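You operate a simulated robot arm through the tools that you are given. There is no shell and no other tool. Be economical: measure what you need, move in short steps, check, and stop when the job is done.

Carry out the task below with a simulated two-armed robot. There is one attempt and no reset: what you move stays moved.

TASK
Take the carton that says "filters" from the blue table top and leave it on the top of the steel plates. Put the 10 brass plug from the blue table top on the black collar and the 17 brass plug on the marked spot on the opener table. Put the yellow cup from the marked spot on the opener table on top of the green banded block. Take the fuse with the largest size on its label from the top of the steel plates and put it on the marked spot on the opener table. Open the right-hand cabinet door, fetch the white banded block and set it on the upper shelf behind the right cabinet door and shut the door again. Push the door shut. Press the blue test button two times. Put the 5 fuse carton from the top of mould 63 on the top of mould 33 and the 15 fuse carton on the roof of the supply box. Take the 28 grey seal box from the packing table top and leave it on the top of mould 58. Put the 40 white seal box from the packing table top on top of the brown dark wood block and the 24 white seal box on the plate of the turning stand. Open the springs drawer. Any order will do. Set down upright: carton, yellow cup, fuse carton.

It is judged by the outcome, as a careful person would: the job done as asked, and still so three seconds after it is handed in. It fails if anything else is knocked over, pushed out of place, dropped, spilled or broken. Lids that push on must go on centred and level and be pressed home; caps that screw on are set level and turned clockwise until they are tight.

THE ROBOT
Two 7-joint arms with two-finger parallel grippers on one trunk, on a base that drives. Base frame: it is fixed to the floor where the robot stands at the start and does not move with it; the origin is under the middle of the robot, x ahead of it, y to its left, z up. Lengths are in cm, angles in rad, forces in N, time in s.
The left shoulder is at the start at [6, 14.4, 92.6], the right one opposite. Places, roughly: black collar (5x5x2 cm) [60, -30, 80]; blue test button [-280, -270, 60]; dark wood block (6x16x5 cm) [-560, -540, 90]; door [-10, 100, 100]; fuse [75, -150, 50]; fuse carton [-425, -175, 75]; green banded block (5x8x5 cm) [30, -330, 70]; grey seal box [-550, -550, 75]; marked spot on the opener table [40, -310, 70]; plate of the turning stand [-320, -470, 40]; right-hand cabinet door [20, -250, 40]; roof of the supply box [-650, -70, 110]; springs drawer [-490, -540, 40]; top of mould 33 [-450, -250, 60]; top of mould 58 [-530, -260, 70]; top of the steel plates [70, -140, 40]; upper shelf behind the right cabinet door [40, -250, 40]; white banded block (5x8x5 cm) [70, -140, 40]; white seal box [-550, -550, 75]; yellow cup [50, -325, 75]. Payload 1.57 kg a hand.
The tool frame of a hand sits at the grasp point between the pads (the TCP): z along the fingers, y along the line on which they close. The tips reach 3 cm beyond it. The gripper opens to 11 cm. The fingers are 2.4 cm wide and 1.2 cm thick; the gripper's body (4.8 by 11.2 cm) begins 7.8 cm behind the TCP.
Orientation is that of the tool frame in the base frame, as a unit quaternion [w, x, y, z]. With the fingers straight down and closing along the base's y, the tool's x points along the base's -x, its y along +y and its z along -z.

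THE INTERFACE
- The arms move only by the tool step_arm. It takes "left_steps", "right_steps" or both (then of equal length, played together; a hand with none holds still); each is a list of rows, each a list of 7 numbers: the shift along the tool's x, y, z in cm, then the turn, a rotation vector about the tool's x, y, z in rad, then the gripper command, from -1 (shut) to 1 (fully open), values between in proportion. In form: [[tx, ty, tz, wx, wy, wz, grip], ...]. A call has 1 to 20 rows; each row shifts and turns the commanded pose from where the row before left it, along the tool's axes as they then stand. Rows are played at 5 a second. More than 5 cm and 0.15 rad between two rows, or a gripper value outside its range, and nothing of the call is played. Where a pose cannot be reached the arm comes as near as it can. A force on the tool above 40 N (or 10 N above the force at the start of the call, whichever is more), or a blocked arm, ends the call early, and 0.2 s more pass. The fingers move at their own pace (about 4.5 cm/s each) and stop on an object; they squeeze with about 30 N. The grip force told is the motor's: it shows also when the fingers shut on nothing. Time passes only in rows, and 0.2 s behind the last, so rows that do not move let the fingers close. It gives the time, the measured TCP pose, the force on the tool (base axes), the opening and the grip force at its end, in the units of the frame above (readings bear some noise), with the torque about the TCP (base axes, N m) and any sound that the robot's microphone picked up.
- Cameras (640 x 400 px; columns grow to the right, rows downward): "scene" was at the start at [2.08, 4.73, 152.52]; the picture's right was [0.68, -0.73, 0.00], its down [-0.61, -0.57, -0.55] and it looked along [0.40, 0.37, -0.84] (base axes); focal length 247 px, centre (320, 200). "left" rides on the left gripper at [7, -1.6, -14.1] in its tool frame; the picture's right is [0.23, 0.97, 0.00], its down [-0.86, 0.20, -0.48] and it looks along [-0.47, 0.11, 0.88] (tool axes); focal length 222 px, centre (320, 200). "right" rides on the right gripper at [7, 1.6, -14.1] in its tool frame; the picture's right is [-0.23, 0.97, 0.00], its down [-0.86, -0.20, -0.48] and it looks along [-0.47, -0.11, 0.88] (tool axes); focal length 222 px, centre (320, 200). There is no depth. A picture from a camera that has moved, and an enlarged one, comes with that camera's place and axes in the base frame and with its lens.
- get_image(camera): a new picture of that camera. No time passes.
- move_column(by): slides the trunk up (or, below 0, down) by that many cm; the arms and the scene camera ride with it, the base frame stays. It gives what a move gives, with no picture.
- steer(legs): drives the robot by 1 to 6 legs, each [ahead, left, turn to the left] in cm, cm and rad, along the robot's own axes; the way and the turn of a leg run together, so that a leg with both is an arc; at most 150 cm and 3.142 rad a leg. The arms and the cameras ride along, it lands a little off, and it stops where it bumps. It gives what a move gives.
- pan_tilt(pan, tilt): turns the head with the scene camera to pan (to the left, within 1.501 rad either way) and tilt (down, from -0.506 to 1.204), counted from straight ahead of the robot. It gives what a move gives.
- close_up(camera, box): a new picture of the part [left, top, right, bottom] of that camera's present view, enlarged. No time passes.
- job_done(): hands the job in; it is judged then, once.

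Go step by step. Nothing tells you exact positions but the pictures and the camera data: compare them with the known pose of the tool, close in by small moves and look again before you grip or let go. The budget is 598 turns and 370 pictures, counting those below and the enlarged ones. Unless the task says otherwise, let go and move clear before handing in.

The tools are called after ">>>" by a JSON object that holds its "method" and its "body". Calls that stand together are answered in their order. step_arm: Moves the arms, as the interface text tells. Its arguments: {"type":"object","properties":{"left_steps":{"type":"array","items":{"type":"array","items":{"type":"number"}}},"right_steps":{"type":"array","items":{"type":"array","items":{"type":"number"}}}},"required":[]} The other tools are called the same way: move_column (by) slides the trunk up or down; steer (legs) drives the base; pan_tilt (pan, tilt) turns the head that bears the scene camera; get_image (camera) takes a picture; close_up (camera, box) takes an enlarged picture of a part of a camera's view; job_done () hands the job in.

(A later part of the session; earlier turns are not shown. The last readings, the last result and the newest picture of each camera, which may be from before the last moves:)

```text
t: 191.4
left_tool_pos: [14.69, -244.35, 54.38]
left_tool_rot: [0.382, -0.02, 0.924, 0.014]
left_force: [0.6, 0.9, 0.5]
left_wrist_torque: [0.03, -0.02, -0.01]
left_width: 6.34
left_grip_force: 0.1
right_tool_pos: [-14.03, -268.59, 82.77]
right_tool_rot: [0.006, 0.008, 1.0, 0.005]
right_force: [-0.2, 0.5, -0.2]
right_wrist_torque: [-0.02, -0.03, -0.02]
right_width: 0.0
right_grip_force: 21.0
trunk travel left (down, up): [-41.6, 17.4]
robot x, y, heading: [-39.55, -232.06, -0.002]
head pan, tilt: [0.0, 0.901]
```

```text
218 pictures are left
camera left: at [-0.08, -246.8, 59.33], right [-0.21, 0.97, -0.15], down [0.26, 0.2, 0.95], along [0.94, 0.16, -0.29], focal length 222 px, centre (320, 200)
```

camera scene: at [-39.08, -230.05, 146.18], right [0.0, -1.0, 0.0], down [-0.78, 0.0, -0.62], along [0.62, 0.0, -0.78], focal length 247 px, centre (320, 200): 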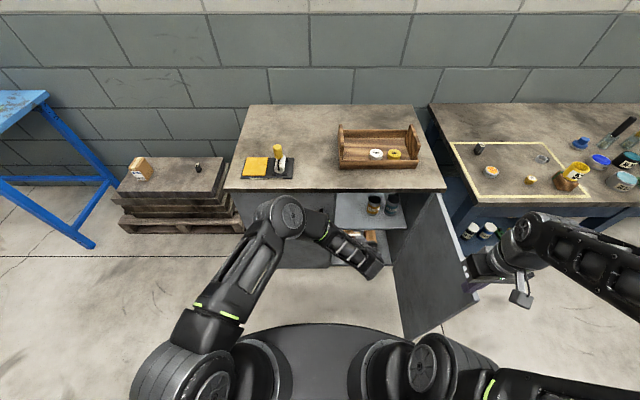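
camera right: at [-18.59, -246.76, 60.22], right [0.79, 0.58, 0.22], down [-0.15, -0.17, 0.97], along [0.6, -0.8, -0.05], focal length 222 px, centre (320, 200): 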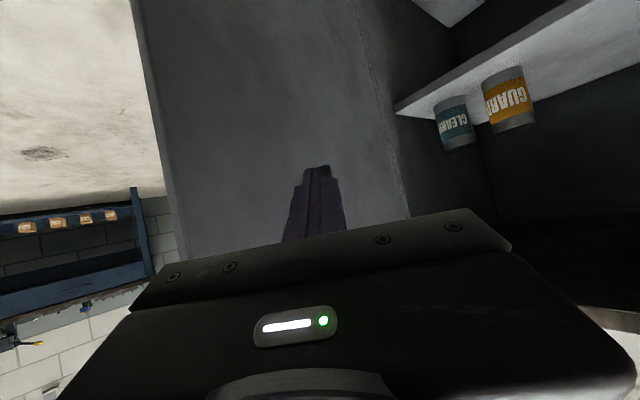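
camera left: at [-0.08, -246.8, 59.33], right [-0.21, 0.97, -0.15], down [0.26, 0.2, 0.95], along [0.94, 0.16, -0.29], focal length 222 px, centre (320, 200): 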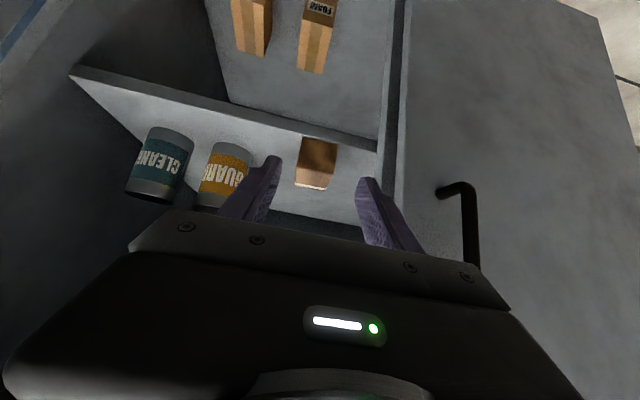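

>>> {"method": "step_arm", "body": {"left_steps": [[3, 1, -3, 0, 0, 0, 0.15], [3, 2, -3, 0, 0, 0, 0.15], [3, 2.4, -3, 0, 0, 0, 0.15]]}}

>>> {"method": "steer", "body": {"legs": [[-27, 0, 0], [0, -32, 0]]}}

>>> {"method": "get_image", "body": {"camera": "scene"}}

```text
t: 192.2
left_tool_pos: [1.78, -239.64, 54.51]
left_tool_rot: [0.383, -0.02, 0.923, 0.014]
left_force: [-1.0, -0.4, 0.0]
left_wrist_torque: [0.01, -0.01, 0.02]
left_width: 6.3
left_grip_force: 0.0
right_tool_pos: [-14.06, -268.52, 82.82]
right_tool_rot: [0.006, 0.009, 1.0, 0.006]
right_force: [0.2, 0.2, -0.4]
right_wrist_torque: [0.0, -0.01, 0.0]
right_width: 0.01
right_grip_force: 21.6
trunk travel left (down, up): [-41.6, 17.4]
robot x, y, heading: [-40.02, -232.09, 0.006]
head pan, tilt: [0.0, 0.901]
```

```text
t: 193.7
left_tool_pos: [-12.94, -239.93, 54.34]
left_tool_rot: [0.381, -0.018, 0.924, 0.014]
left_force: [0.7, -0.3, -1.1]
left_wrist_torque: [0.02, 0.0, -0.05]
left_width: 6.32
left_grip_force: 0.0
right_tool_pos: [-28.79, -268.74, 82.8]
right_tool_rot: [0.005, 0.012, 1.0, 0.006]
right_force: [-0.2, 0.3, 0.2]
right_wrist_torque: [-0.01, -0.02, -0.01]
right_width: 0.0
right_grip_force: 21.5
trunk travel left (down, up): [-41.6, 17.4]
robot x, y, heading: [-54.15, -232.13, -0.002]
head pan, tilt: [0.0, 0.901]
stopped in leg 1: the robot was blocked; the commanded pose is now the measured one
```

```text
217 pictures are left
camera scene: at [-49.66, -232.12, 142.27], right [0.0, -1.0, 0.0], down [-0.78, 0.0, -0.62], along [0.62, 0.0, -0.78], focal length 247 px, centre (320, 200)
```

scene: 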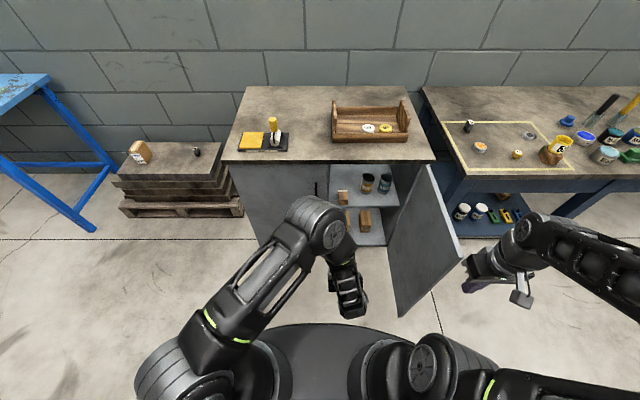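

>>> {"method": "pan_tilt", "body": {"pan": -1.5, "tilt": 0.7}}

>>> {"method": "get_image", "body": {"camera": "scene"}}

>>> {"method": "pan_tilt", "body": {"pan": 1.5, "tilt": 0.7}}

>>> {"method": "get_image", "body": {"camera": "scene"}}

```text
t: 195.2
left_tool_pos: [-13.07, -239.95, 54.51]
left_tool_rot: [0.382, -0.018, 0.924, 0.014]
left_force: [0.4, 0.6, 0.2]
left_wrist_torque: [-0.03, 0.0, -0.04]
left_width: 6.33
left_grip_force: 0.1
right_tool_pos: [-28.94, -268.75, 82.76]
right_tool_rot: [0.007, 0.011, 1.0, 0.006]
right_force: [-0.2, 0.7, -0.6]
right_wrist_torque: [0.03, -0.02, 0.0]
right_width: 0.0
right_grip_force: 21.8
trunk travel left (down, up): [-41.6, 17.4]
robot x, y, heading: [-54.15, -231.79, -0.0]
head pan, tilt: [-1.499, 0.7]
```

```text
216 pictures are left
camera scene: at [-56.69, -240.57, 143.89], right [-1.0, -0.07, 0.0], down [-0.04, 0.64, -0.76], along [0.05, -0.76, -0.64], focal length 247 px, centre (320, 200)
```

scene: 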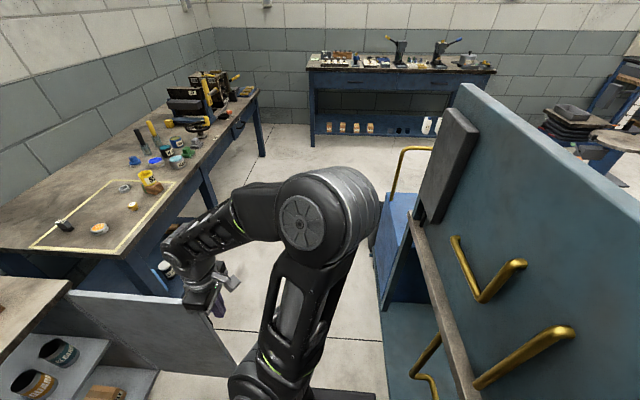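

```text
t: 197.8
left_tool_pos: [-13.07, -239.91, 54.34]
left_tool_rot: [0.382, -0.016, 0.924, 0.013]
left_force: [0.1, -0.7, -0.5]
left_wrist_torque: [0.01, -0.01, 0.01]
left_width: 6.33
left_grip_force: 0.0
right_tool_pos: [-28.86, -268.77, 82.81]
right_tool_rot: [0.006, 0.012, 1.0, 0.007]
right_force: [-0.1, 0.9, -0.4]
right_wrist_torque: [0.02, 0.0, 0.01]
right_width: 0.01
right_grip_force: 21.3
trunk travel left (down, up): [-41.6, 17.4]
robot x, y, heading: [-53.93, -232.0, -0.001]
head pan, tilt: [1.499, 0.7]
```

```text
215 pictures are left
camera scene: at [-56.66, -223.62, 143.9], right [1.0, -0.07, 0.0], down [-0.05, -0.64, -0.77], along [0.06, 0.76, -0.64], focal length 247 px, centre (320, 200)
```

scene: 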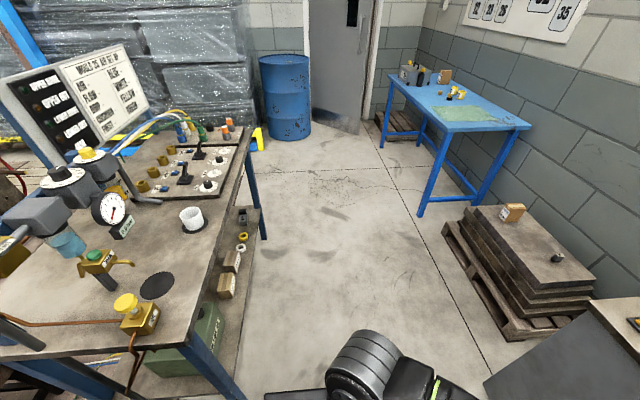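

>>> {"method": "pan_tilt", "body": {"pan": -0.4, "tilt": 0.9}}

>>> {"method": "step_arm", "body": {"left_steps": [[0, 3, 0, 0, 0, 0, 0.1], [0, 3, 0, 0, 0, 0, 0.1], [0, 3, 0, 0, 0, 0, 0.1], [0, 0, 0, 0, 0, 0, 0.1], [0, 0, 0, 0, 0, 0, 0.1], [0, 0, 0, 0, 0, 0, 0.1]], "right_steps": [[-4.3, -2.1, -0.5, 0, 0, 0, -1], [-4.3, -2.1, 0, 0, 0, 0, -1], [-4.3, -2.1, 0, 0, 0, 0, -1], [-4.3, -2.1, 0, 0, 0, 0, -1], [-4.3, -2.1, 0, 0, 0, 0, -1], [-4.3, -2.1, 0, 0, 0, 0, -1]]}}

>>> {"method": "get_image", "body": {"camera": "scene"}}

>>> {"method": "get_image", "body": {"camera": "right"}}

```text
t: 199.7
left_tool_pos: [-13.01, -239.88, 54.54]
left_tool_rot: [0.382, -0.018, 0.924, 0.014]
left_force: [0.6, 0.7, -0.6]
left_wrist_torque: [-0.01, -0.05, 0.02]
left_width: 6.34
left_grip_force: 0.1
right_tool_pos: [-28.95, -268.92, 82.87]
right_tool_rot: [0.006, 0.011, 1.0, 0.007]
right_force: [0.2, 0.4, 0.2]
right_wrist_torque: [-0.04, -0.04, 0.02]
right_width: 0.0
right_grip_force: 20.8
trunk travel left (down, up): [-41.6, 17.4]
robot x, y, heading: [-53.9, -231.73, -0.001]
head pan, tilt: [-0.4, 0.901]
```

```text
t: 201.1
left_tool_pos: [-13.41, -230.86, 54.43]
left_tool_rot: [0.382, -0.017, 0.924, 0.013]
left_force: [-0.6, -0.9, -0.3]
left_wrist_torque: [-0.05, -0.02, -0.01]
left_width: 6.04
left_grip_force: 0.1
right_tool_pos: [-3.3, -282.1, 83.32]
right_tool_rot: [0.006, 0.011, 1.0, 0.006]
right_force: [-0.4, 0.6, 0.5]
right_wrist_torque: [0.01, 0.02, 0.04]
right_width: 0.01
right_grip_force: 21.2
trunk travel left (down, up): [-41.6, 17.4]
robot x, y, heading: [-54.12, -231.98, -0.002]
head pan, tilt: [-0.4, 0.901]
```

```text
214 pictures are left
camera scene: at [-50.27, -235.08, 142.27], right [-0.39, -0.92, 0.0], down [-0.72, 0.31, -0.62], along [0.57, -0.24, -0.78], focal length 247 px, centre (320, 200)
```

scene: 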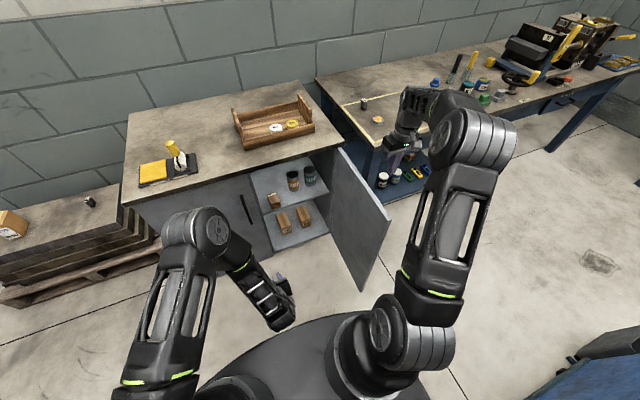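

```text
213 pictures are left
camera right: at [-10.54, -280.37, 97.4], right [0.25, 0.97, 0.01], down [0.85, -0.23, 0.48], along [0.47, -0.11, -0.87], focal length 222 px, centre (320, 200)
```

right: 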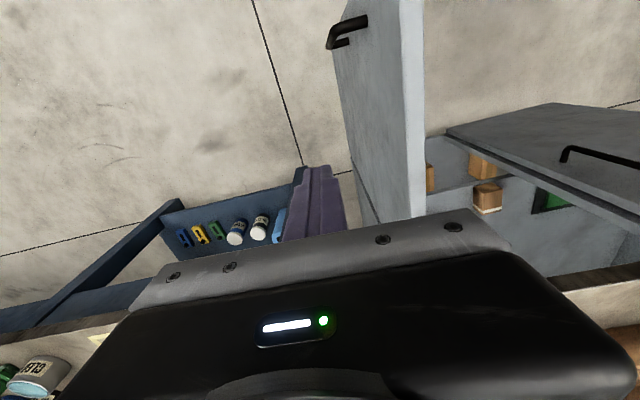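

>>> {"method": "step_arm", "body": {"right_steps": [[0, 0, 4.7, 0, 0, 0, -1], [0, 0, 4.7, 0, 0, 0, -1], [0, 0, 4.7, 0, 0, 0, -1], [0, 4.5, 0, 0, 0, 0, -1], [0, 4.5, 0, 0, 0, 0, -1], [-0.9, 3.7, 0, 0, 0, 0, -1], [-0.9, 3.7, 0, 0, 0, 0, -1], [-0.9, 3.7, 0, 0, 0, 0, -1]]}}

>>> {"method": "get_image", "body": {"camera": "scene"}}

```text
t: 202.9
left_tool_pos: [-13.42, -230.93, 54.46]
left_tool_rot: [0.382, -0.019, 0.924, 0.015]
left_force: [-0.1, -0.1, -0.7]
left_wrist_torque: [0.01, 0.01, 0.01]
left_width: 6.07
left_grip_force: 0.1
right_tool_pos: [0.13, -261.82, 69.73]
right_tool_rot: [0.007, 0.011, 1.0, 0.005]
right_force: [1.0, 0.8, 0.1]
right_wrist_torque: [-0.01, 0.0, -0.01]
right_width: 0.0
right_grip_force: 21.4
trunk travel left (down, up): [-41.6, 17.4]
robot x, y, heading: [-53.85, -232.11, -0.006]
head pan, tilt: [-0.4, 0.901]
```

```text
212 pictures are left
camera scene: at [-50.33, -235.02, 142.28], right [-0.39, -0.92, 0.0], down [-0.72, 0.31, -0.62], along [0.57, -0.24, -0.78], focal length 247 px, centre (320, 200)
```

scene: 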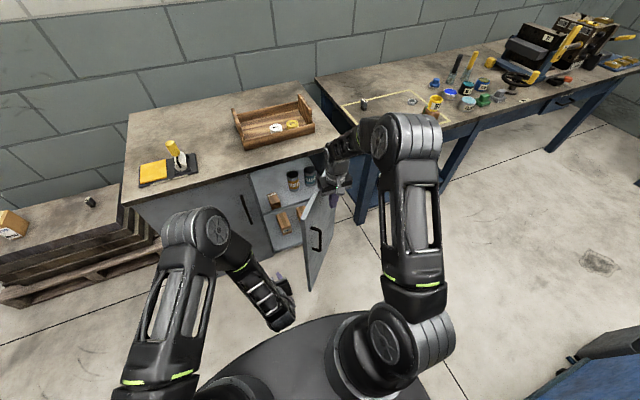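

>>> {"method": "step_arm", "body": {"right_steps": [[-2, 3, 0, 0, 0, 0, -1], [-2.2, 2.8, 0, 0, 0, 0, -1], [-2.4, 2.6, 0, 0, 0, 0, -1], [-2.5, 1, 0, 0, 0, 0, -1]]}}

>>> {"method": "get_image", "body": {"camera": "scene"}}

```text
t: 203.9
left_tool_pos: [-13.43, -230.95, 54.43]
left_tool_rot: [0.381, -0.018, 0.924, 0.015]
left_force: [-0.1, -1.0, -0.6]
left_wrist_torque: [0.01, 0.0, -0.01]
left_width: 6.05
left_grip_force: 0.1
right_tool_pos: [9.25, -252.45, 69.78]
right_tool_rot: [0.005, 0.012, 1.0, 0.006]
right_force: [0.2, -0.4, 1.1]
right_wrist_torque: [0.03, -0.02, -0.02]
right_width: 0.04
right_grip_force: 21.6
trunk travel left (down, up): [-41.6, 17.4]
robot x, y, heading: [-54.4, -232.21, -0.005]
head pan, tilt: [-0.4, 0.901]
```

```text
211 pictures are left
camera scene: at [-50.3, -235.02, 142.28], right [-0.39, -0.92, 0.0], down [-0.72, 0.31, -0.62], along [0.57, -0.24, -0.78], focal length 247 px, centre (320, 200)
```

scene: 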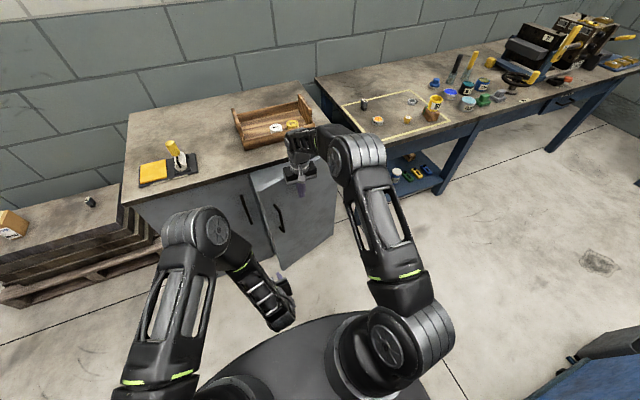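

>>> {"method": "step_arm", "body": {"right_steps": [[1, 0, 0, 0, -0.13, 0, -1], [0, 0, 0, 0, -0.13, 0, -1], [0, 0, 0, 0, -0.13, 0, -1], [0, 0, 0, 0, -0.13, 0, -1], [0, 0, 0, 0, -0.13, 0, -1], [0, 0, 0, 0, -0.13, 0, -1], [-0.9, 0, 2.4, 0, 0, 0, -1], [-0.9, 0, 2.4, 0, 0, 0, -1], [-0.9, 0, 2.4, 0, 0, 0, -1], [-0.7, 0, 0.7, 0, 0, 0, -1], [-0.7, 0, 0.7, 0, 0, 0, -1], [-0.7, 0, 0.7, 0, 0, 0, -1]]}}

>>> {"method": "get_image", "body": {"camera": "scene"}}

```text
t: 206.4
left_tool_pos: [-13.39, -231.11, 54.58]
left_tool_rot: [0.382, -0.018, 0.924, 0.013]
left_force: [0.2, -0.5, -0.4]
left_wrist_torque: [0.03, 0.01, 0.0]
left_width: 6.04
left_grip_force: 0.0
right_tool_pos: [16.75, -252.85, 66.26]
right_tool_rot: [0.376, 0.013, 0.927, 0.001]
right_force: [-44.1, 1.5, 33.8]
right_wrist_torque: [-0.01, -0.79, 0.21]
right_width: 0.01
right_grip_force: 21.3
trunk travel left (down, up): [-41.6, 17.4]
robot x, y, heading: [-54.36, -232.17, -0.002]
head pan, tilt: [-0.4, 0.901]
stopped in row 12 (right hand): the force on the tool passed its limit (the readings are from after the stop); the commanded pose is now the measured one
```

```text
210 pictures are left
camera scene: at [-50.54, -235.03, 142.3], right [-0.39, -0.92, 0.0], down [-0.72, 0.31, -0.62], along [0.57, -0.24, -0.78], focal length 247 px, centre (320, 200)
```

scene: 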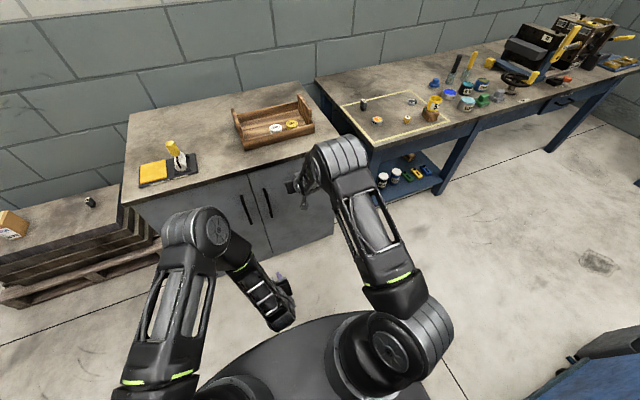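

Door contact at full push; I'll back off and verify it is shut flush.

>>> {"method": "step_arm", "body": {"right_steps": [[1.5, 0, -4, 0, 0, 0, -1], [2, 0, -4, 0, 0, 0, -1], [2, 0, -4, 0, 0, 0, -1], [2, 0, -4, 0, 0, 0, -1]]}}

>>> {"method": "close_up", "body": {"camera": "scene", "box": [180, 130, 360, 270]}}

```text
t: 207.4
left_tool_pos: [-13.46, -230.92, 54.52]
left_tool_rot: [0.381, -0.017, 0.924, 0.013]
left_force: [0.9, 0.5, -1.2]
left_wrist_torque: [0.03, 0.01, -0.03]
left_width: 6.05
left_grip_force: 0.0
right_tool_pos: [0.42, -252.49, 72.33]
right_tool_rot: [0.378, 0.014, 0.926, 0.0]
right_force: [-0.1, -0.3, 0.5]
right_wrist_torque: [0.02, -0.01, 0.01]
right_width: 0.02
right_grip_force: 21.5
trunk travel left (down, up): [-41.6, 17.4]
robot x, y, heading: [-54.08, -232.09, 0.001]
head pan, tilt: [-0.4, 0.901]
```

```text
2.86 times, centred on (270, 200) of scene
camera zoom: at [-50.38, -235.06, 142.28], right [-0.39, -0.92, 0.0], down [-0.72, 0.31, -0.62], along [0.57, -0.24, -0.78], focal length 706 px, centre (463, 200)
```

zoom: 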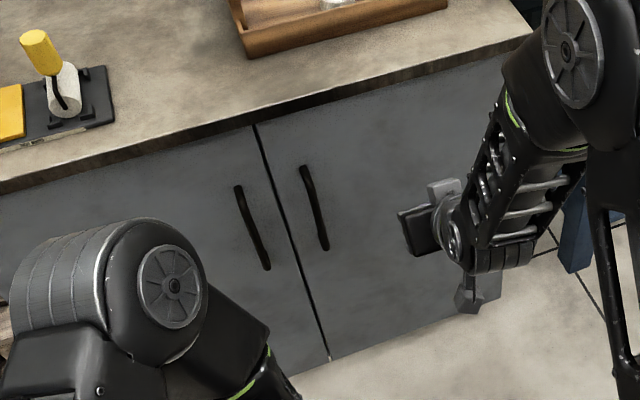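

>>> {"method": "step_arm", "body": {"right_steps": [[3, 0, -3, 0, 0, 0, -1], [3, 0, -3, 0, 0, 0, -1]]}}

>>> {"method": "steer", "body": {"legs": [[7, 0, 0], [0, 90, 0], [0, 90, 0]]}}

>>> {"method": "move_column", "body": {"by": 15}}

>>> {"method": "pan_tilt", "body": {"pan": 1.4, "tilt": 0.6}}

>>> {"method": "get_image", "body": {"camera": "scene"}}

```text
t: 208.0
left_tool_pos: [-13.39, -230.96, 54.46]
left_tool_rot: [0.382, -0.017, 0.924, 0.014]
left_force: [-0.1, -0.4, -0.6]
left_wrist_torque: [0.0, -0.01, 0.02]
left_width: 6.09
left_grip_force: 0.1
right_tool_pos: [-6.84, -252.25, 71.99]
right_tool_rot: [0.378, 0.013, 0.926, 0.001]
right_force: [0.0, 0.3, -0.7]
right_wrist_torque: [0.0, 0.02, -0.02]
right_width: 0.0
right_grip_force: 21.1
right hand out of reach, approached as far as the arm can: row 2
trunk travel left (down, up): [-41.6, 17.4]
robot x, y, heading: [-54.29, -232.29, -0.003]
head pan, tilt: [-0.4, 0.901]
```

```text
t: 217.8
left_tool_pos: [-5.43, -50.77, 54.43]
left_tool_rot: [0.382, -0.015, 0.924, 0.013]
left_force: [0.1, 0.7, -0.7]
left_wrist_torque: [-0.01, -0.01, 0.0]
left_width: 6.05
left_grip_force: 0.0
right_tool_pos: [0.94, -71.97, 72.21]
right_tool_rot: [0.377, 0.016, 0.926, -0.001]
right_force: [-0.4, -0.8, 0.1]
right_wrist_torque: [-0.02, 0.02, -0.05]
right_width: 0.0
right_grip_force: 21.5
trunk travel left (down, up): [-41.6, 17.4]
robot x, y, heading: [-46.2, -51.49, -0.006]
head pan, tilt: [-0.4, 0.901]
```

```text
t: 219.5
left_tool_pos: [-5.38, -50.59, 69.53]
left_tool_rot: [0.381, -0.014, 0.924, 0.012]
left_force: [-0.1, 0.2, 0.0]
left_wrist_torque: [-0.01, 0.02, -0.01]
left_width: 6.06
left_grip_force: 0.1
right_tool_pos: [1.03, -71.93, 87.12]
right_tool_rot: [0.377, 0.015, 0.926, -0.001]
right_force: [0.5, 0.6, 0.1]
right_wrist_torque: [0.0, 0.0, 0.0]
right_width: 0.02
right_grip_force: 21.3
trunk travel left (down, up): [-56.6, 2.4]
robot x, y, heading: [-46.43, -51.3, -0.003]
head pan, tilt: [-0.4, 0.901]
```

```text
t: 221.3
left_tool_pos: [-5.35, -50.69, 69.48]
left_tool_rot: [0.383, -0.015, 0.924, 0.013]
left_force: [-0.4, 0.2, -0.4]
left_wrist_torque: [0.0, -0.03, -0.02]
left_width: 6.07
left_grip_force: 0.0
right_tool_pos: [1.1, -71.92, 87.1]
right_tool_rot: [0.378, 0.015, 0.926, -0.001]
right_force: [-0.2, 0.1, 0.0]
right_wrist_torque: [0.0, 0.02, 0.02]
right_width: 0.0
right_grip_force: 21.5
trunk travel left (down, up): [-56.6, 2.4]
robot x, y, heading: [-46.55, -51.3, -0.012]
head pan, tilt: [1.4, 0.6]
```

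```text
208 pictures are left
camera scene: at [-47.7, -42.85, 159.76], right [0.98, -0.18, 0.0], down [-0.1, -0.56, -0.83], along [0.15, 0.81, -0.56], focal length 247 px, centre (320, 200)
```

scene: 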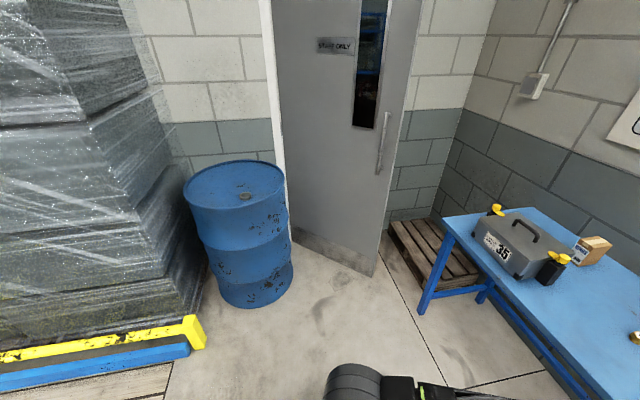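

>>> {"method": "steer", "body": {"legs": [[0, 0, 1.571], [0, -36, 0]]}}

>>> {"method": "pan_tilt", "body": {"pan": 0, "tilt": 0.6}}

>>> {"method": "get_image", "body": {"camera": "scene"}}

```text
t: 227.4
left_tool_pos: [-10.65, -11.26, 69.43]
left_tool_rot: [-0.262, 0.662, -0.645, -0.279]
left_force: [-0.3, 0.3, 0.0]
left_wrist_torque: [-0.01, 0.0, -0.01]
left_width: 6.06
left_grip_force: 0.1
right_tool_pos: [10.65, -5.0, 87.05]
right_tool_rot: [0.268, -0.642, 0.668, 0.266]
right_force: [0.5, 0.2, -0.2]
right_wrist_torque: [0.0, 0.04, 0.02]
right_width: 0.02
right_grip_force: 21.7
trunk travel left (down, up): [-56.6, 2.4]
robot x, y, heading: [-9.65, -51.92, 1.555]
head pan, tilt: [1.4, 0.6]
```

```text
t: 229.0
left_tool_pos: [-10.73, -11.25, 69.5]
left_tool_rot: [-0.261, 0.662, -0.645, -0.278]
left_force: [0.0, -0.2, 0.3]
left_wrist_torque: [-0.02, 0.01, -0.01]
left_width: 6.08
left_grip_force: 0.0
right_tool_pos: [10.66, -4.99, 86.97]
right_tool_rot: [0.268, -0.642, 0.668, 0.265]
right_force: [0.6, 0.3, 0.4]
right_wrist_torque: [-0.02, 0.02, 0.02]
right_width: 0.02
right_grip_force: 21.2
trunk travel left (down, up): [-56.6, 2.4]
robot x, y, heading: [-10.35, -52.23, 1.558]
head pan, tilt: [0.0, 0.6]
```

```text
207 pictures are left
camera scene: at [-10.07, -46.21, 159.76], right [1.0, -0.01, 0.0], down [-0.01, -0.56, -0.83], along [0.01, 0.82, -0.56], focal length 247 px, centre (320, 200)
```

scene: 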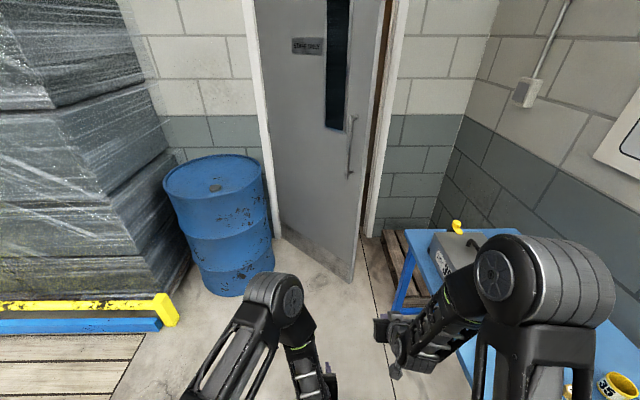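

>>> {"method": "step_arm", "body": {"right_steps": [[-3.7, 2, 0.9, 0, 0, 0, -1], [-3.7, 2, 0.9, 0, 0, 0, -1], [-3.7, 2, 0.9, 0, 0, 0, -1], [-3.7, 2, 0.9, 0, 0, 0, -1]]}}

>>> {"method": "steer", "body": {"legs": [[60, 0, 0]]}}

>>> {"method": "get_image", "body": {"camera": "scene"}}

```text
t: 230.0
left_tool_pos: [-10.73, -11.25, 69.59]
left_tool_rot: [-0.263, 0.662, -0.644, -0.279]
left_force: [-1.2, 0.2, 0.3]
left_wrist_torque: [0.0, -0.02, -0.06]
left_width: 6.05
left_grip_force: 0.1
right_tool_pos: [3.1, 8.54, 94.96]
right_tool_rot: [0.268, -0.642, 0.667, 0.266]
right_force: [0.4, -0.2, -0.1]
right_wrist_torque: [-0.01, -0.02, -0.02]
right_width: 0.0
right_grip_force: 21.2
trunk travel left (down, up): [-56.6, 2.4]
robot x, y, heading: [-9.98, -51.94, 1.557]
head pan, tilt: [0.0, 0.6]
```

```text
t: 233.3
left_tool_pos: [-9.59, 48.68, 69.54]
left_tool_rot: [-0.262, 0.661, -0.646, -0.277]
left_force: [0.5, -0.1, -0.3]
left_wrist_torque: [-0.02, 0.01, 0.0]
left_width: 6.07
left_grip_force: 0.2
right_tool_pos: [4.03, 68.37, 94.98]
right_tool_rot: [0.268, -0.641, 0.669, 0.265]
right_force: [1.0, 0.2, 0.0]
right_wrist_torque: [0.01, 0.01, 0.01]
right_width: 0.04
right_grip_force: 21.4
trunk travel left (down, up): [-56.6, 2.4]
robot x, y, heading: [-9.23, 7.75, 1.553]
head pan, tilt: [0.0, 0.6]
```

```text
206 pictures are left
camera scene: at [-9.14, 13.73, 159.75], right [1.0, -0.02, 0.0], down [-0.01, -0.57, -0.82], along [0.01, 0.82, -0.57], focal length 247 px, centre (320, 200)
```

scene: 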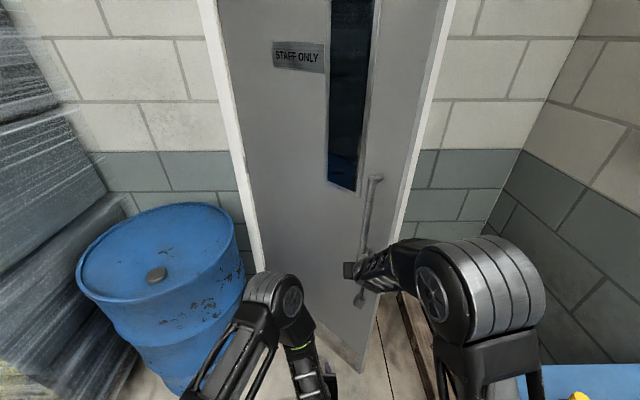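

>>> {"method": "steer", "body": {"legs": [[30, 0, 0.01]]}}

>>> {"method": "get_image", "body": {"camera": "scene"}}

```text
t: 234.6
left_tool_pos: [-9.55, 58.59, 69.36]
left_tool_rot: [-0.261, 0.662, -0.645, -0.277]
left_force: [0.8, -0.6, -0.2]
left_wrist_torque: [-0.02, 0.01, 0.02]
left_width: 6.05
left_grip_force: 0.3
right_tool_pos: [4.68, 78.01, 94.59]
right_tool_rot: [0.266, -0.64, 0.672, 0.26]
right_force: [1.1, 0.5, -0.9]
right_wrist_torque: [-0.02, 0.02, 0.02]
right_width: 0.0
right_grip_force: 21.9
trunk travel left (down, up): [-56.6, 2.4]
robot x, y, heading: [-9.18, 17.79, 1.559]
head pan, tilt: [0.0, 0.6]
stopped in leg 1: the force on the tool passed its limit (the readings are from after the stop); the commanded pose is now the measured one
```

```text
205 pictures are left
camera scene: at [-9.01, 23.82, 159.73], right [1.0, -0.01, 0.0], down [-0.01, -0.57, -0.82], along [0.01, 0.82, -0.57], focal length 247 px, centre (320, 200)
```

scene: 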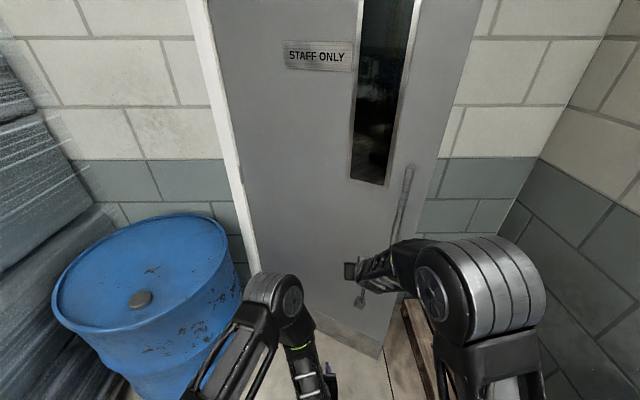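

>>> {"method": "step_arm", "body": {"right_steps": [[-0.7, 0, 0.7, 0, 0, 0, -1], [-0.7, 0, 0.7, 0, 0, 0, -1], [-0.7, 0, 0.7, 0, 0, 0, -1], [-0.7, 0, 0.7, 0, 0, 0, -1], [-0.7, 0, 0.7, 0, 0, 0, -1], [-0.7, 0, 0.7, 0, 0, 0, -1], [-0.7, 0, 0.7, 0, 0, 0, -1], [-0.7, 0, 0.7, 0, 0, 0, -1]]}}

>>> {"method": "steer", "body": {"legs": [[6, 0, 0], [6, 0, 0], [6, 0, 0]]}}

>>> {"method": "get_image", "body": {"camera": "scene"}}

```text
t: 236.4
left_tool_pos: [-9.71, 58.4, 69.56]
left_tool_rot: [-0.262, 0.662, -0.646, -0.276]
left_force: [1.0, 0.6, -0.2]
left_wrist_torque: [-0.03, -0.03, -0.03]
left_width: 6.04
left_grip_force: 0.1
right_tool_pos: [4.85, 85.86, 94.53]
right_tool_rot: [0.266, -0.64, 0.672, 0.261]
right_force: [0.1, -0.2, -0.2]
right_wrist_torque: [0.02, 0.02, 0.01]
right_width: 0.0
right_grip_force: 20.9
trunk travel left (down, up): [-56.6, 2.4]
robot x, y, heading: [-9.04, 17.83, 1.549]
head pan, tilt: [0.0, 0.6]
```

```text
t: 238.5
left_tool_pos: [-9.27, 76.37, 69.43]
left_tool_rot: [-0.262, 0.661, -0.646, -0.276]
left_force: [0.6, -0.3, 0.4]
left_wrist_torque: [-0.03, 0.0, -0.02]
left_width: 6.06
left_grip_force: 0.1
right_tool_pos: [5.23, 103.79, 94.44]
right_tool_rot: [0.266, -0.64, 0.672, 0.261]
right_force: [0.7, 0.3, -0.9]
right_wrist_torque: [-0.03, 0.01, 0.03]
right_width: 0.0
right_grip_force: 21.4
trunk travel left (down, up): [-56.6, 2.4]
robot x, y, heading: [-8.68, 35.5, 1.558]
head pan, tilt: [0.0, 0.6]
```

```text
204 pictures are left
camera scene: at [-8.75, 41.56, 159.75], right [1.0, -0.01, 0.0], down [-0.01, -0.57, -0.82], along [0.01, 0.82, -0.57], focal length 247 px, centre (320, 200)
```

scene: 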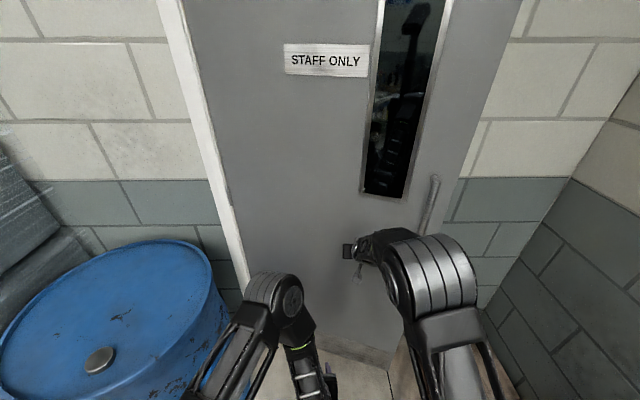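

>>> {"method": "steer", "body": {"legs": [[6, 0, 0], [5, 0, 0]]}}

>>> {"method": "get_image", "body": {"camera": "scene"}}

```text
t: 240.0
left_tool_pos: [-9.16, 87.37, 69.39]
left_tool_rot: [-0.262, 0.661, -0.646, -0.277]
left_force: [0.6, 0.4, 0.3]
left_wrist_torque: [-0.02, -0.01, -0.03]
left_width: 6.05
left_grip_force: 0.1
right_tool_pos: [5.37, 114.88, 94.45]
right_tool_rot: [0.266, -0.64, 0.672, 0.26]
right_force: [0.0, 0.4, 0.0]
right_wrist_torque: [0.0, 0.01, -0.01]
right_width: 0.01
right_grip_force: 21.2
trunk travel left (down, up): [-56.6, 2.4]
robot x, y, heading: [-8.84, 46.7, 1.556]
head pan, tilt: [0.0, 0.6]
```

```text
203 pictures are left
camera scene: at [-8.58, 52.65, 159.74], right [1.0, -0.01, 0.0], down [-0.01, -0.57, -0.82], along [0.01, 0.82, -0.57], focal length 247 px, centre (320, 200)
```

scene: 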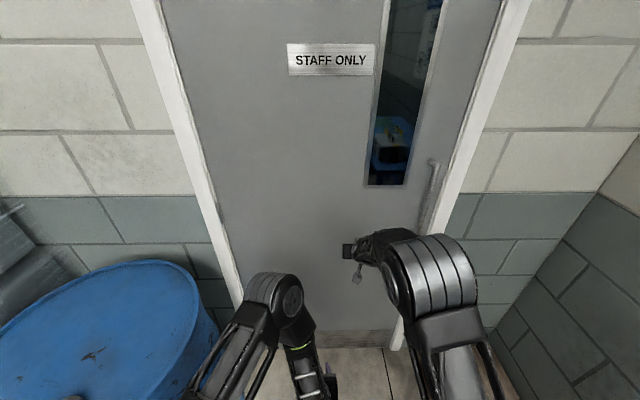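

>>> {"method": "step_arm", "body": {"right_steps": [[-0.7, 0, 0.7, 0, 0, 0, -1], [-0.7, 0, 0.7, 0, 0, 0, -1], [-0.7, 0, 0.7, 0, 0, 0, -1], [-0.7, 0, 0.7, 0, 0, 0, -1], [-0.7, 0, 0.7, 0, 0, 0, -1], [-0.7, 0, 0.7, 0, 0, 0, -1], [-0.7, 0, 0.7, 0, 0, 0, -1], [-0.7, 0, 0.7, 0, 0, 0, -1]]}}

>>> {"method": "get_image", "body": {"camera": "scene"}}

```text
t: 241.8
left_tool_pos: [-9.12, 86.95, 69.63]
left_tool_rot: [-0.263, 0.661, -0.645, -0.279]
left_force: [0.0, -0.5, 0.4]
left_wrist_torque: [0.01, 0.04, 0.0]
left_width: 6.05
left_grip_force: 0.2
right_tool_pos: [5.63, 122.03, 94.43]
right_tool_rot: [0.264, -0.641, 0.673, 0.258]
right_force: [-0.3, -38.5, 6.0]
right_wrist_torque: [-0.34, -0.15, 0.03]
right_width: 0.01
right_grip_force: 21.3
trunk travel left (down, up): [-56.6, 2.4]
robot x, y, heading: [-8.75, 46.52, 1.553]
head pan, tilt: [0.0, 0.6]
```

```text
202 pictures are left
camera scene: at [-8.6, 51.73, 159.8], right [1.0, -0.02, 0.0], down [-0.01, -0.56, -0.83], along [0.01, 0.83, -0.56], focal length 247 px, centre (320, 200)
```

scene: 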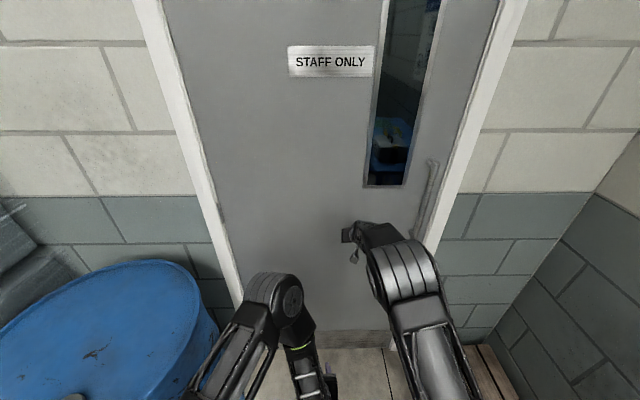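

>>> {"method": "step_arm", "body": {"right_steps": [[2, 0, -2, 0, 0, 0, -1], [3, 0, -3, 0, 0, 0, -1], [3, 0, -3, 0, 0, 0, -1]]}}

>>> {"method": "steer", "body": {"legs": [[-80, 0, 0.01]]}}

>>> {"method": "close_up", "body": {"camera": "scene", "box": [200, 0, 440, 280]}}

```text
t: 242.6
left_tool_pos: [-9.11, 87.22, 69.53]
left_tool_rot: [-0.263, 0.661, -0.646, -0.277]
left_force: [-0.5, 0.4, 0.7]
left_wrist_torque: [-0.02, 0.01, -0.02]
left_width: 6.06
left_grip_force: 0.1
right_tool_pos: [5.08, 111.35, 94.73]
right_tool_rot: [0.267, -0.64, 0.671, 0.262]
right_force: [0.2, 0.2, -0.4]
right_wrist_torque: [0.01, -0.01, 0.02]
right_width: 0.02
right_grip_force: 21.3
trunk travel left (down, up): [-56.6, 2.4]
robot x, y, heading: [-8.63, 46.68, 1.557]
head pan, tilt: [0.0, 0.6]
```

```text
t: 246.9
left_tool_pos: [-10.39, 7.27, 69.49]
left_tool_rot: [-0.263, 0.663, -0.644, -0.278]
left_force: [-0.2, 0.4, 0.6]
left_wrist_torque: [0.01, -0.01, 0.02]
left_width: 6.05
left_grip_force: 0.0
right_tool_pos: [3.94, 31.43, 94.55]
right_tool_rot: [0.267, -0.641, 0.671, 0.262]
right_force: [-0.6, 0.1, -0.7]
right_wrist_torque: [0.02, 0.01, -0.03]
right_width: 0.0
right_grip_force: 20.9
trunk travel left (down, up): [-56.6, 2.4]
robot x, y, heading: [-9.48, -33.45, 1.558]
head pan, tilt: [0.0, 0.6]
```

```text
1.43 times, centred on (320, 140) of scene
camera zoom: at [-9.62, -27.75, 159.76], right [1.0, -0.01, 0.0], down [-0.01, -0.56, -0.83], along [0.01, 0.83, -0.56], focal length 353 px, centre (320, 286)
```

zoom: 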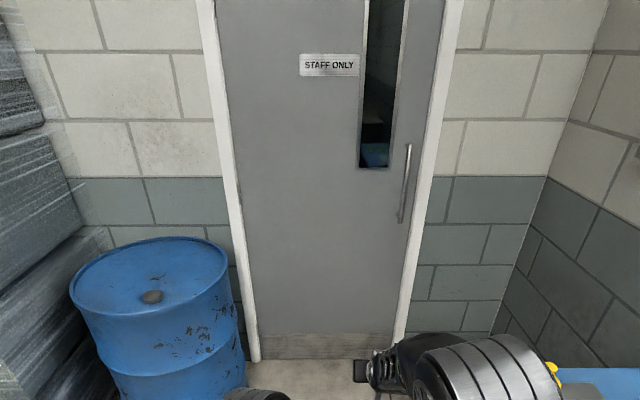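

>>> {"method": "pan_tilt", "body": {"pan": 1.45, "tilt": 0.3}}

>>> {"method": "get_image", "body": {"camera": "scene"}}

```text
t: 248.4
left_tool_pos: [-10.42, 7.31, 69.55]
left_tool_rot: [-0.261, 0.664, -0.644, -0.278]
left_force: [-0.7, 0.4, -0.4]
left_wrist_torque: [0.01, 0.0, 0.0]
left_width: 6.06
left_grip_force: 0.0
right_tool_pos: [3.87, 31.31, 94.52]
right_tool_rot: [0.265, -0.642, 0.669, 0.263]
right_force: [1.0, 0.5, 0.6]
right_wrist_torque: [-0.02, 0.02, 0.01]
right_width: 0.01
right_grip_force: 21.0
trunk travel left (down, up): [-56.6, 2.4]
robot x, y, heading: [-9.91, -33.54, 1.563]
head pan, tilt: [1.45, 0.3]
```

```text
200 pictures are left
camera scene: at [-18.96, -35.31, 162.51], right [0.13, 0.99, 0.0], down [0.29, -0.04, -0.96], along [-0.95, 0.12, -0.3], focal length 247 px, centre (320, 200)
```

scene: 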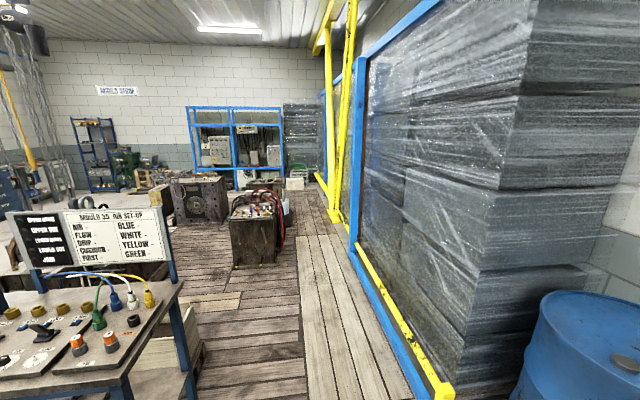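

>>> {"method": "steer", "body": {"legs": [[0, 0, 1.575], [150, 0, 0]]}}

>>> {"method": "pan_tilt", "body": {"pan": 0.6, "tilt": 0.4}}

>>> {"method": "get_image", "body": {"camera": "scene"}}

>>> {"method": "pan_tilt", "body": {"pan": -0.4, "tilt": 0.4}}

>>> {"method": "get_image", "body": {"camera": "scene"}}

```text
t: 259.8
left_tool_pos: [-201.39, -32.25, 69.4]
left_tool_rot: [0.01, 0.925, 0.011, -0.381]
left_force: [0.7, -0.2, -0.5]
left_wrist_torque: [0.03, 0.03, -0.03]
left_width: 6.04
left_grip_force: 0.1
right_tool_pos: [-225.41, -17.81, 94.6]
right_tool_rot: [-0.004, 0.928, -0.024, -0.373]
right_force: [-0.4, -0.5, 0.8]
right_wrist_torque: [-0.02, 0.02, 0.01]
right_width: 0.0
right_grip_force: 21.2
trunk travel left (down, up): [-56.6, 2.4]
robot x, y, heading: [-160.57, -31.52, 3.127]
head pan, tilt: [1.45, 0.3]
```

```text
t: 260.9
left_tool_pos: [-201.45, -32.28, 69.61]
left_tool_rot: [0.01, 0.924, 0.011, -0.381]
left_force: [-0.2, 0.0, -0.3]
left_wrist_torque: [0.02, 0.0, -0.01]
left_width: 6.04
left_grip_force: 0.0
right_tool_pos: [-225.46, -17.9, 94.7]
right_tool_rot: [-0.004, 0.928, -0.023, -0.372]
right_force: [-0.5, -0.8, 0.4]
right_wrist_torque: [-0.03, 0.02, 0.02]
right_width: 0.03
right_grip_force: 21.3
trunk travel left (down, up): [-56.6, 2.4]
robot x, y, heading: [-160.49, -31.56, 3.125]
head pan, tilt: [0.6, 0.4]
```

```text
199 pictures are left
camera scene: at [-165.48, -36.96, 161.58], right [-0.55, 0.83, 0.0], down [0.32, 0.21, -0.92], along [-0.77, -0.51, -0.39], focal length 247 px, centre (320, 200)
```

scene: 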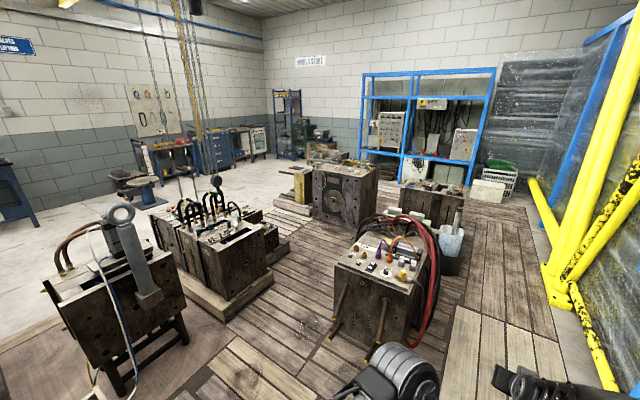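

```text
t: 262.2
left_tool_pos: [-201.39, -32.27, 69.5]
left_tool_rot: [0.009, 0.924, 0.011, -0.381]
left_force: [-1.0, -0.6, -0.5]
left_wrist_torque: [0.01, 0.0, -0.05]
left_width: 6.03
left_grip_force: 0.0
right_tool_pos: [-225.41, -17.85, 94.62]
right_tool_rot: [-0.004, 0.928, -0.023, -0.372]
right_force: [-1.2, 1.0, 0.3]
right_wrist_torque: [0.01, 0.04, -0.02]
right_width: 0.01
right_grip_force: 20.9
trunk travel left (down, up): [-56.6, 2.4]
robot x, y, heading: [-160.72, -31.74, 3.127]
head pan, tilt: [-0.4, 0.4]
```

```text
198 pictures are left
camera scene: at [-166.23, -28.11, 161.58], right [0.4, 0.91, 0.0], down [0.36, -0.16, -0.92], along [-0.84, 0.37, -0.39], focal length 247 px, centre (320, 200)
```

scene: 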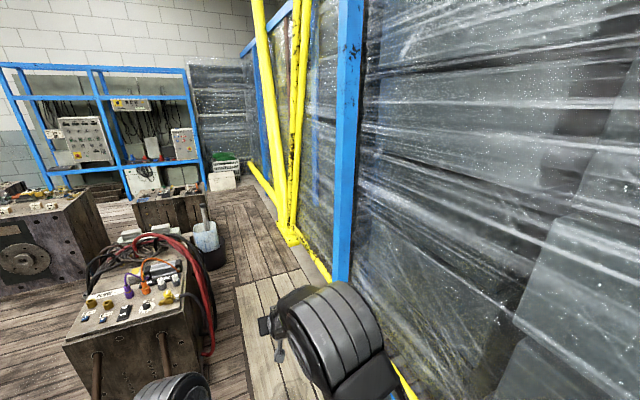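

>>> {"method": "pan_tilt", "body": {"pan": 0.75, "tilt": 0.4}}

>>> {"method": "close_up", "body": {"camera": "scene", "box": [80, 160, 400, 360]}}

>>> {"method": "close_up", "body": {"camera": "scene", "box": [330, 110, 490, 220]}}

```text
t: 263.6
left_tool_pos: [-201.47, -32.23, 69.55]
left_tool_rot: [0.011, 0.924, 0.012, -0.382]
left_force: [-0.1, -0.9, 0.4]
left_wrist_torque: [-0.02, -0.01, 0.03]
left_width: 6.06
left_grip_force: 0.1
right_tool_pos: [-225.53, -17.86, 94.52]
right_tool_rot: [-0.004, 0.928, -0.023, -0.373]
right_force: [0.7, 0.4, -0.7]
right_wrist_torque: [-0.01, 0.01, 0.02]
right_width: 0.0
right_grip_force: 21.3
trunk travel left (down, up): [-56.6, 2.4]
robot x, y, heading: [-160.45, -31.94, 3.13]
head pan, tilt: [0.75, 0.4]
```

```text
2.00 times, centred on (240, 260) of scene
camera zoom: at [-164.64, -38.05, 161.58], right [-0.67, 0.74, 0.0], down [0.29, 0.26, -0.92], along [-0.68, -0.62, -0.39], focal length 494 px, centre (480, 80)
```

zoom: 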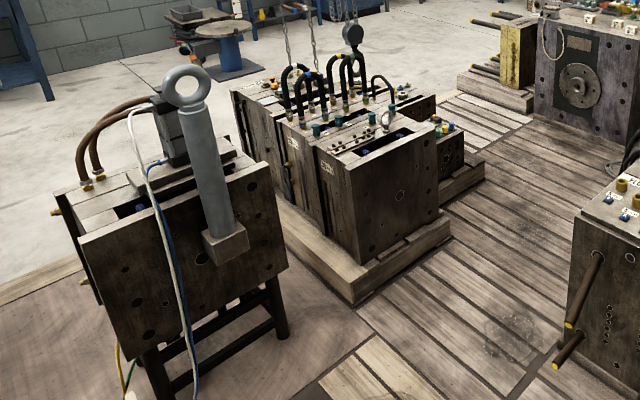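

```text
3.64 times, centred on (410, 165) of scene
camera zoom: at [-164.64, -38.05, 161.58], right [-0.67, 0.74, 0.0], down [0.29, 0.26, -0.92], along [-0.68, -0.62, -0.39], focal length 898 px, centre (-7, 327)
```

zoom: 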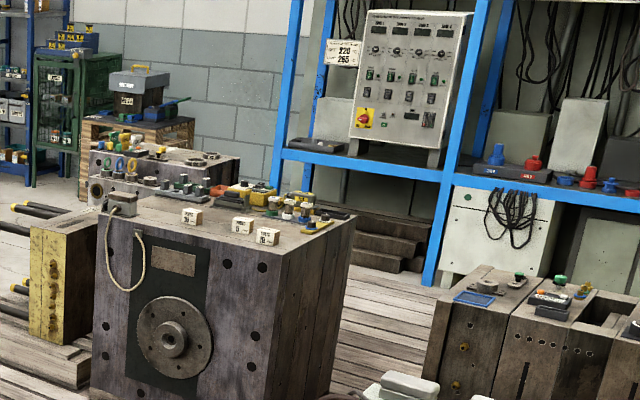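

>>> {"method": "step_arm", "body": {"left_steps": [[0, 0, 0, 0, 0, 0, 0], [-3, 0, -3, 0, 0, 0, 0], [-3, 0, -3, 0, 0, 0, 0], [-3, 0, -3, 0, 0, 0, 0], [-3, 0, -3, 0, 0, 0, 0], [-2, 0, -2, 0, 0, 0, 0]], "right_steps": [[3.3, 0, -3.3, 0, 0, 0, -1], [3.3, 0, -3.3, 0, 0, 0, -1], [3.3, 0, -3.3, 0, 0, 0, -1], [3.3, 0, -3.3, 0, 0, 0, -1], [3.3, 0, -3.3, 0, 0, 0, -1], [0, 0, 0, 0, 0, 0, -1]]}}

>>> {"method": "steer", "body": {"legs": [[28, 0, 0], [0, 110, 0]]}}

>>> {"method": "pan_tilt", "body": {"pan": 0.3, "tilt": 0.5}}

>>> {"method": "get_image", "body": {"camera": "scene"}}

```text
t: 265.0
left_tool_pos: [-201.57, -31.99, 89.38]
left_tool_rot: [0.011, 0.924, 0.011, -0.381]
left_force: [0.6, -0.2, 1.0]
left_wrist_torque: [-0.02, 0.0, 0.03]
left_width: 5.49
left_grip_force: 0.0
right_tool_pos: [-206.97, -20.32, 95.23]
right_tool_rot: [-0.004, 0.928, -0.023, -0.373]
right_force: [-0.6, 0.6, 0.7]
right_wrist_torque: [0.03, -0.01, 0.01]
right_width: 0.0
right_grip_force: 21.2
right hand out of reach, approached as far as the arm can: row 4, 5
trunk travel left (down, up): [-56.6, 2.4]
robot x, y, heading: [-160.48, -31.71, 3.123]
head pan, tilt: [0.75, 0.4]
```

```text
t: 269.6
left_tool_pos: [-231.51, -81.88, 89.25]
left_tool_rot: [0.028, 0.923, 0.053, -0.38]
left_force: [-0.1, -0.2, 0.5]
left_wrist_torque: [0.0, -0.06, -0.01]
left_width: 5.48
left_grip_force: 0.1
right_tool_pos: [-237.96, -70.74, 95.14]
right_tool_rot: [0.013, 0.928, 0.019, -0.373]
right_force: [-0.5, 0.6, 0.2]
right_wrist_torque: [0.02, 0.0, 0.02]
right_width: 0.0
right_grip_force: 21.5
trunk travel left (down, up): [-56.6, 2.4]
robot x, y, heading: [-190.79, -77.84, -3.067]
head pan, tilt: [0.75, 0.4]
stopped in leg 2: the robot was blocked; the commanded pose is now the measured one
```

```text
t: 270.5
left_tool_pos: [-231.48, -81.81, 89.29]
left_tool_rot: [0.027, 0.923, 0.052, -0.381]
left_force: [-0.1, 0.1, 0.1]
left_wrist_torque: [0.04, 0.03, 0.01]
left_width: 5.49
left_grip_force: 0.1
right_tool_pos: [-237.81, -70.75, 95.24]
right_tool_rot: [0.013, 0.928, 0.019, -0.373]
right_force: [1.1, -0.7, 0.2]
right_wrist_torque: [0.0, 0.02, 0.01]
right_width: 0.01
right_grip_force: 21.6
trunk travel left (down, up): [-56.6, 2.4]
robot x, y, heading: [-190.85, -78.08, -3.072]
head pan, tilt: [0.3, 0.499]
```

```text
195 pictures are left
camera scene: at [-196.3, -81.08, 160.67], right [-0.37, 0.93, 0.0], down [0.45, 0.17, -0.88], along [-0.82, -0.32, -0.48], focal length 247 px, centre (320, 200)
```

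scene: 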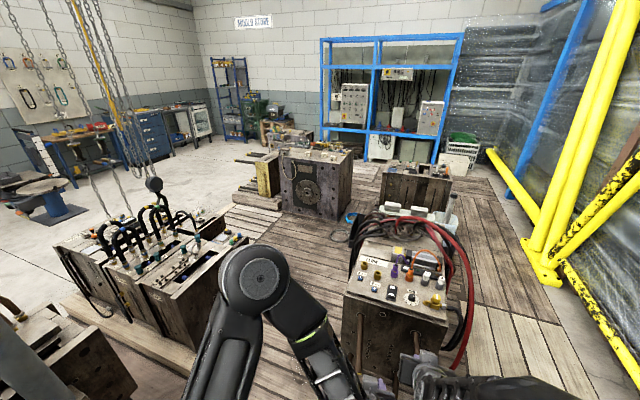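

>>> {"method": "steer", "body": {"legs": [[0, -30, 0], [0, -45, -0.07]]}}

>>> {"method": "steer", "body": {"legs": [[140, 0, 0]]}}

>>> {"method": "pan_tilt", "body": {"pan": 0.7, "tilt": 0.6}}

>>> {"method": "get_image", "body": {"camera": "scene"}}

```text
t: 274.9
left_tool_pos: [-235.42, -4.21, 89.33]
left_tool_rot: [0.015, 0.924, 0.018, -0.381]
left_force: [-0.6, 0.2, 0.1]
left_wrist_torque: [-0.02, 0.0, -0.02]
left_width: 5.48
left_grip_force: 0.1
right_tool_pos: [-241.12, 7.46, 95.12]
right_tool_rot: [0.0, 0.928, -0.015, -0.373]
right_force: [-0.2, 1.1, 0.1]
right_wrist_torque: [0.01, -0.01, -0.01]
right_width: 0.0
right_grip_force: 21.1
trunk travel left (down, up): [-56.6, 2.4]
robot x, y, heading: [-194.46, -3.1, -3.143]
head pan, tilt: [0.3, 0.499]
```

```text
t: 281.9
left_tool_pos: [-376.28, -4.25, 89.33]
left_tool_rot: [0.014, 0.924, 0.019, -0.382]
left_force: [-0.8, 0.1, -0.2]
left_wrist_torque: [-0.03, 0.02, 0.03]
left_width: 5.53
left_grip_force: 0.2
right_tool_pos: [-382.05, 7.39, 95.18]
right_tool_rot: [-0.002, 0.927, -0.016, -0.374]
right_force: [0.6, -0.1, 0.1]
right_wrist_torque: [-0.01, -0.02, 0.01]
right_width: 0.0
right_grip_force: 21.7
trunk travel left (down, up): [-56.6, 2.4]
robot x, y, heading: [-335.64, -3.12, 3.142]
head pan, tilt: [0.3, 0.499]
```

```text
t: 282.8
left_tool_pos: [-376.41, -4.25, 89.29]
left_tool_rot: [0.014, 0.924, 0.019, -0.382]
left_force: [0.6, -0.1, 1.1]
left_wrist_torque: [0.03, -0.02, 0.0]
left_width: 5.5
left_grip_force: 0.0
right_tool_pos: [-382.15, 7.51, 95.19]
right_tool_rot: [-0.002, 0.928, -0.016, -0.373]
right_force: [-0.5, -0.6, 0.2]
right_wrist_torque: [0.02, -0.01, -0.03]
right_width: 0.03
right_grip_force: 21.4
trunk travel left (down, up): [-56.6, 2.4]
robot x, y, heading: [-335.52, -3.05, 3.143]
head pan, tilt: [0.7, 0.6]
```

```text
194 pictures are left
camera scene: at [-339.4, -9.05, 159.76], right [-0.64, 0.77, 0.0], down [0.43, 0.36, -0.83], along [-0.63, -0.53, -0.56], focal length 247 px, centre (320, 200)
```

scene: 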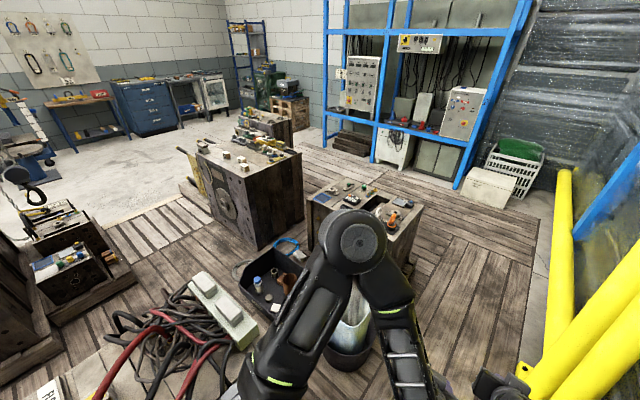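

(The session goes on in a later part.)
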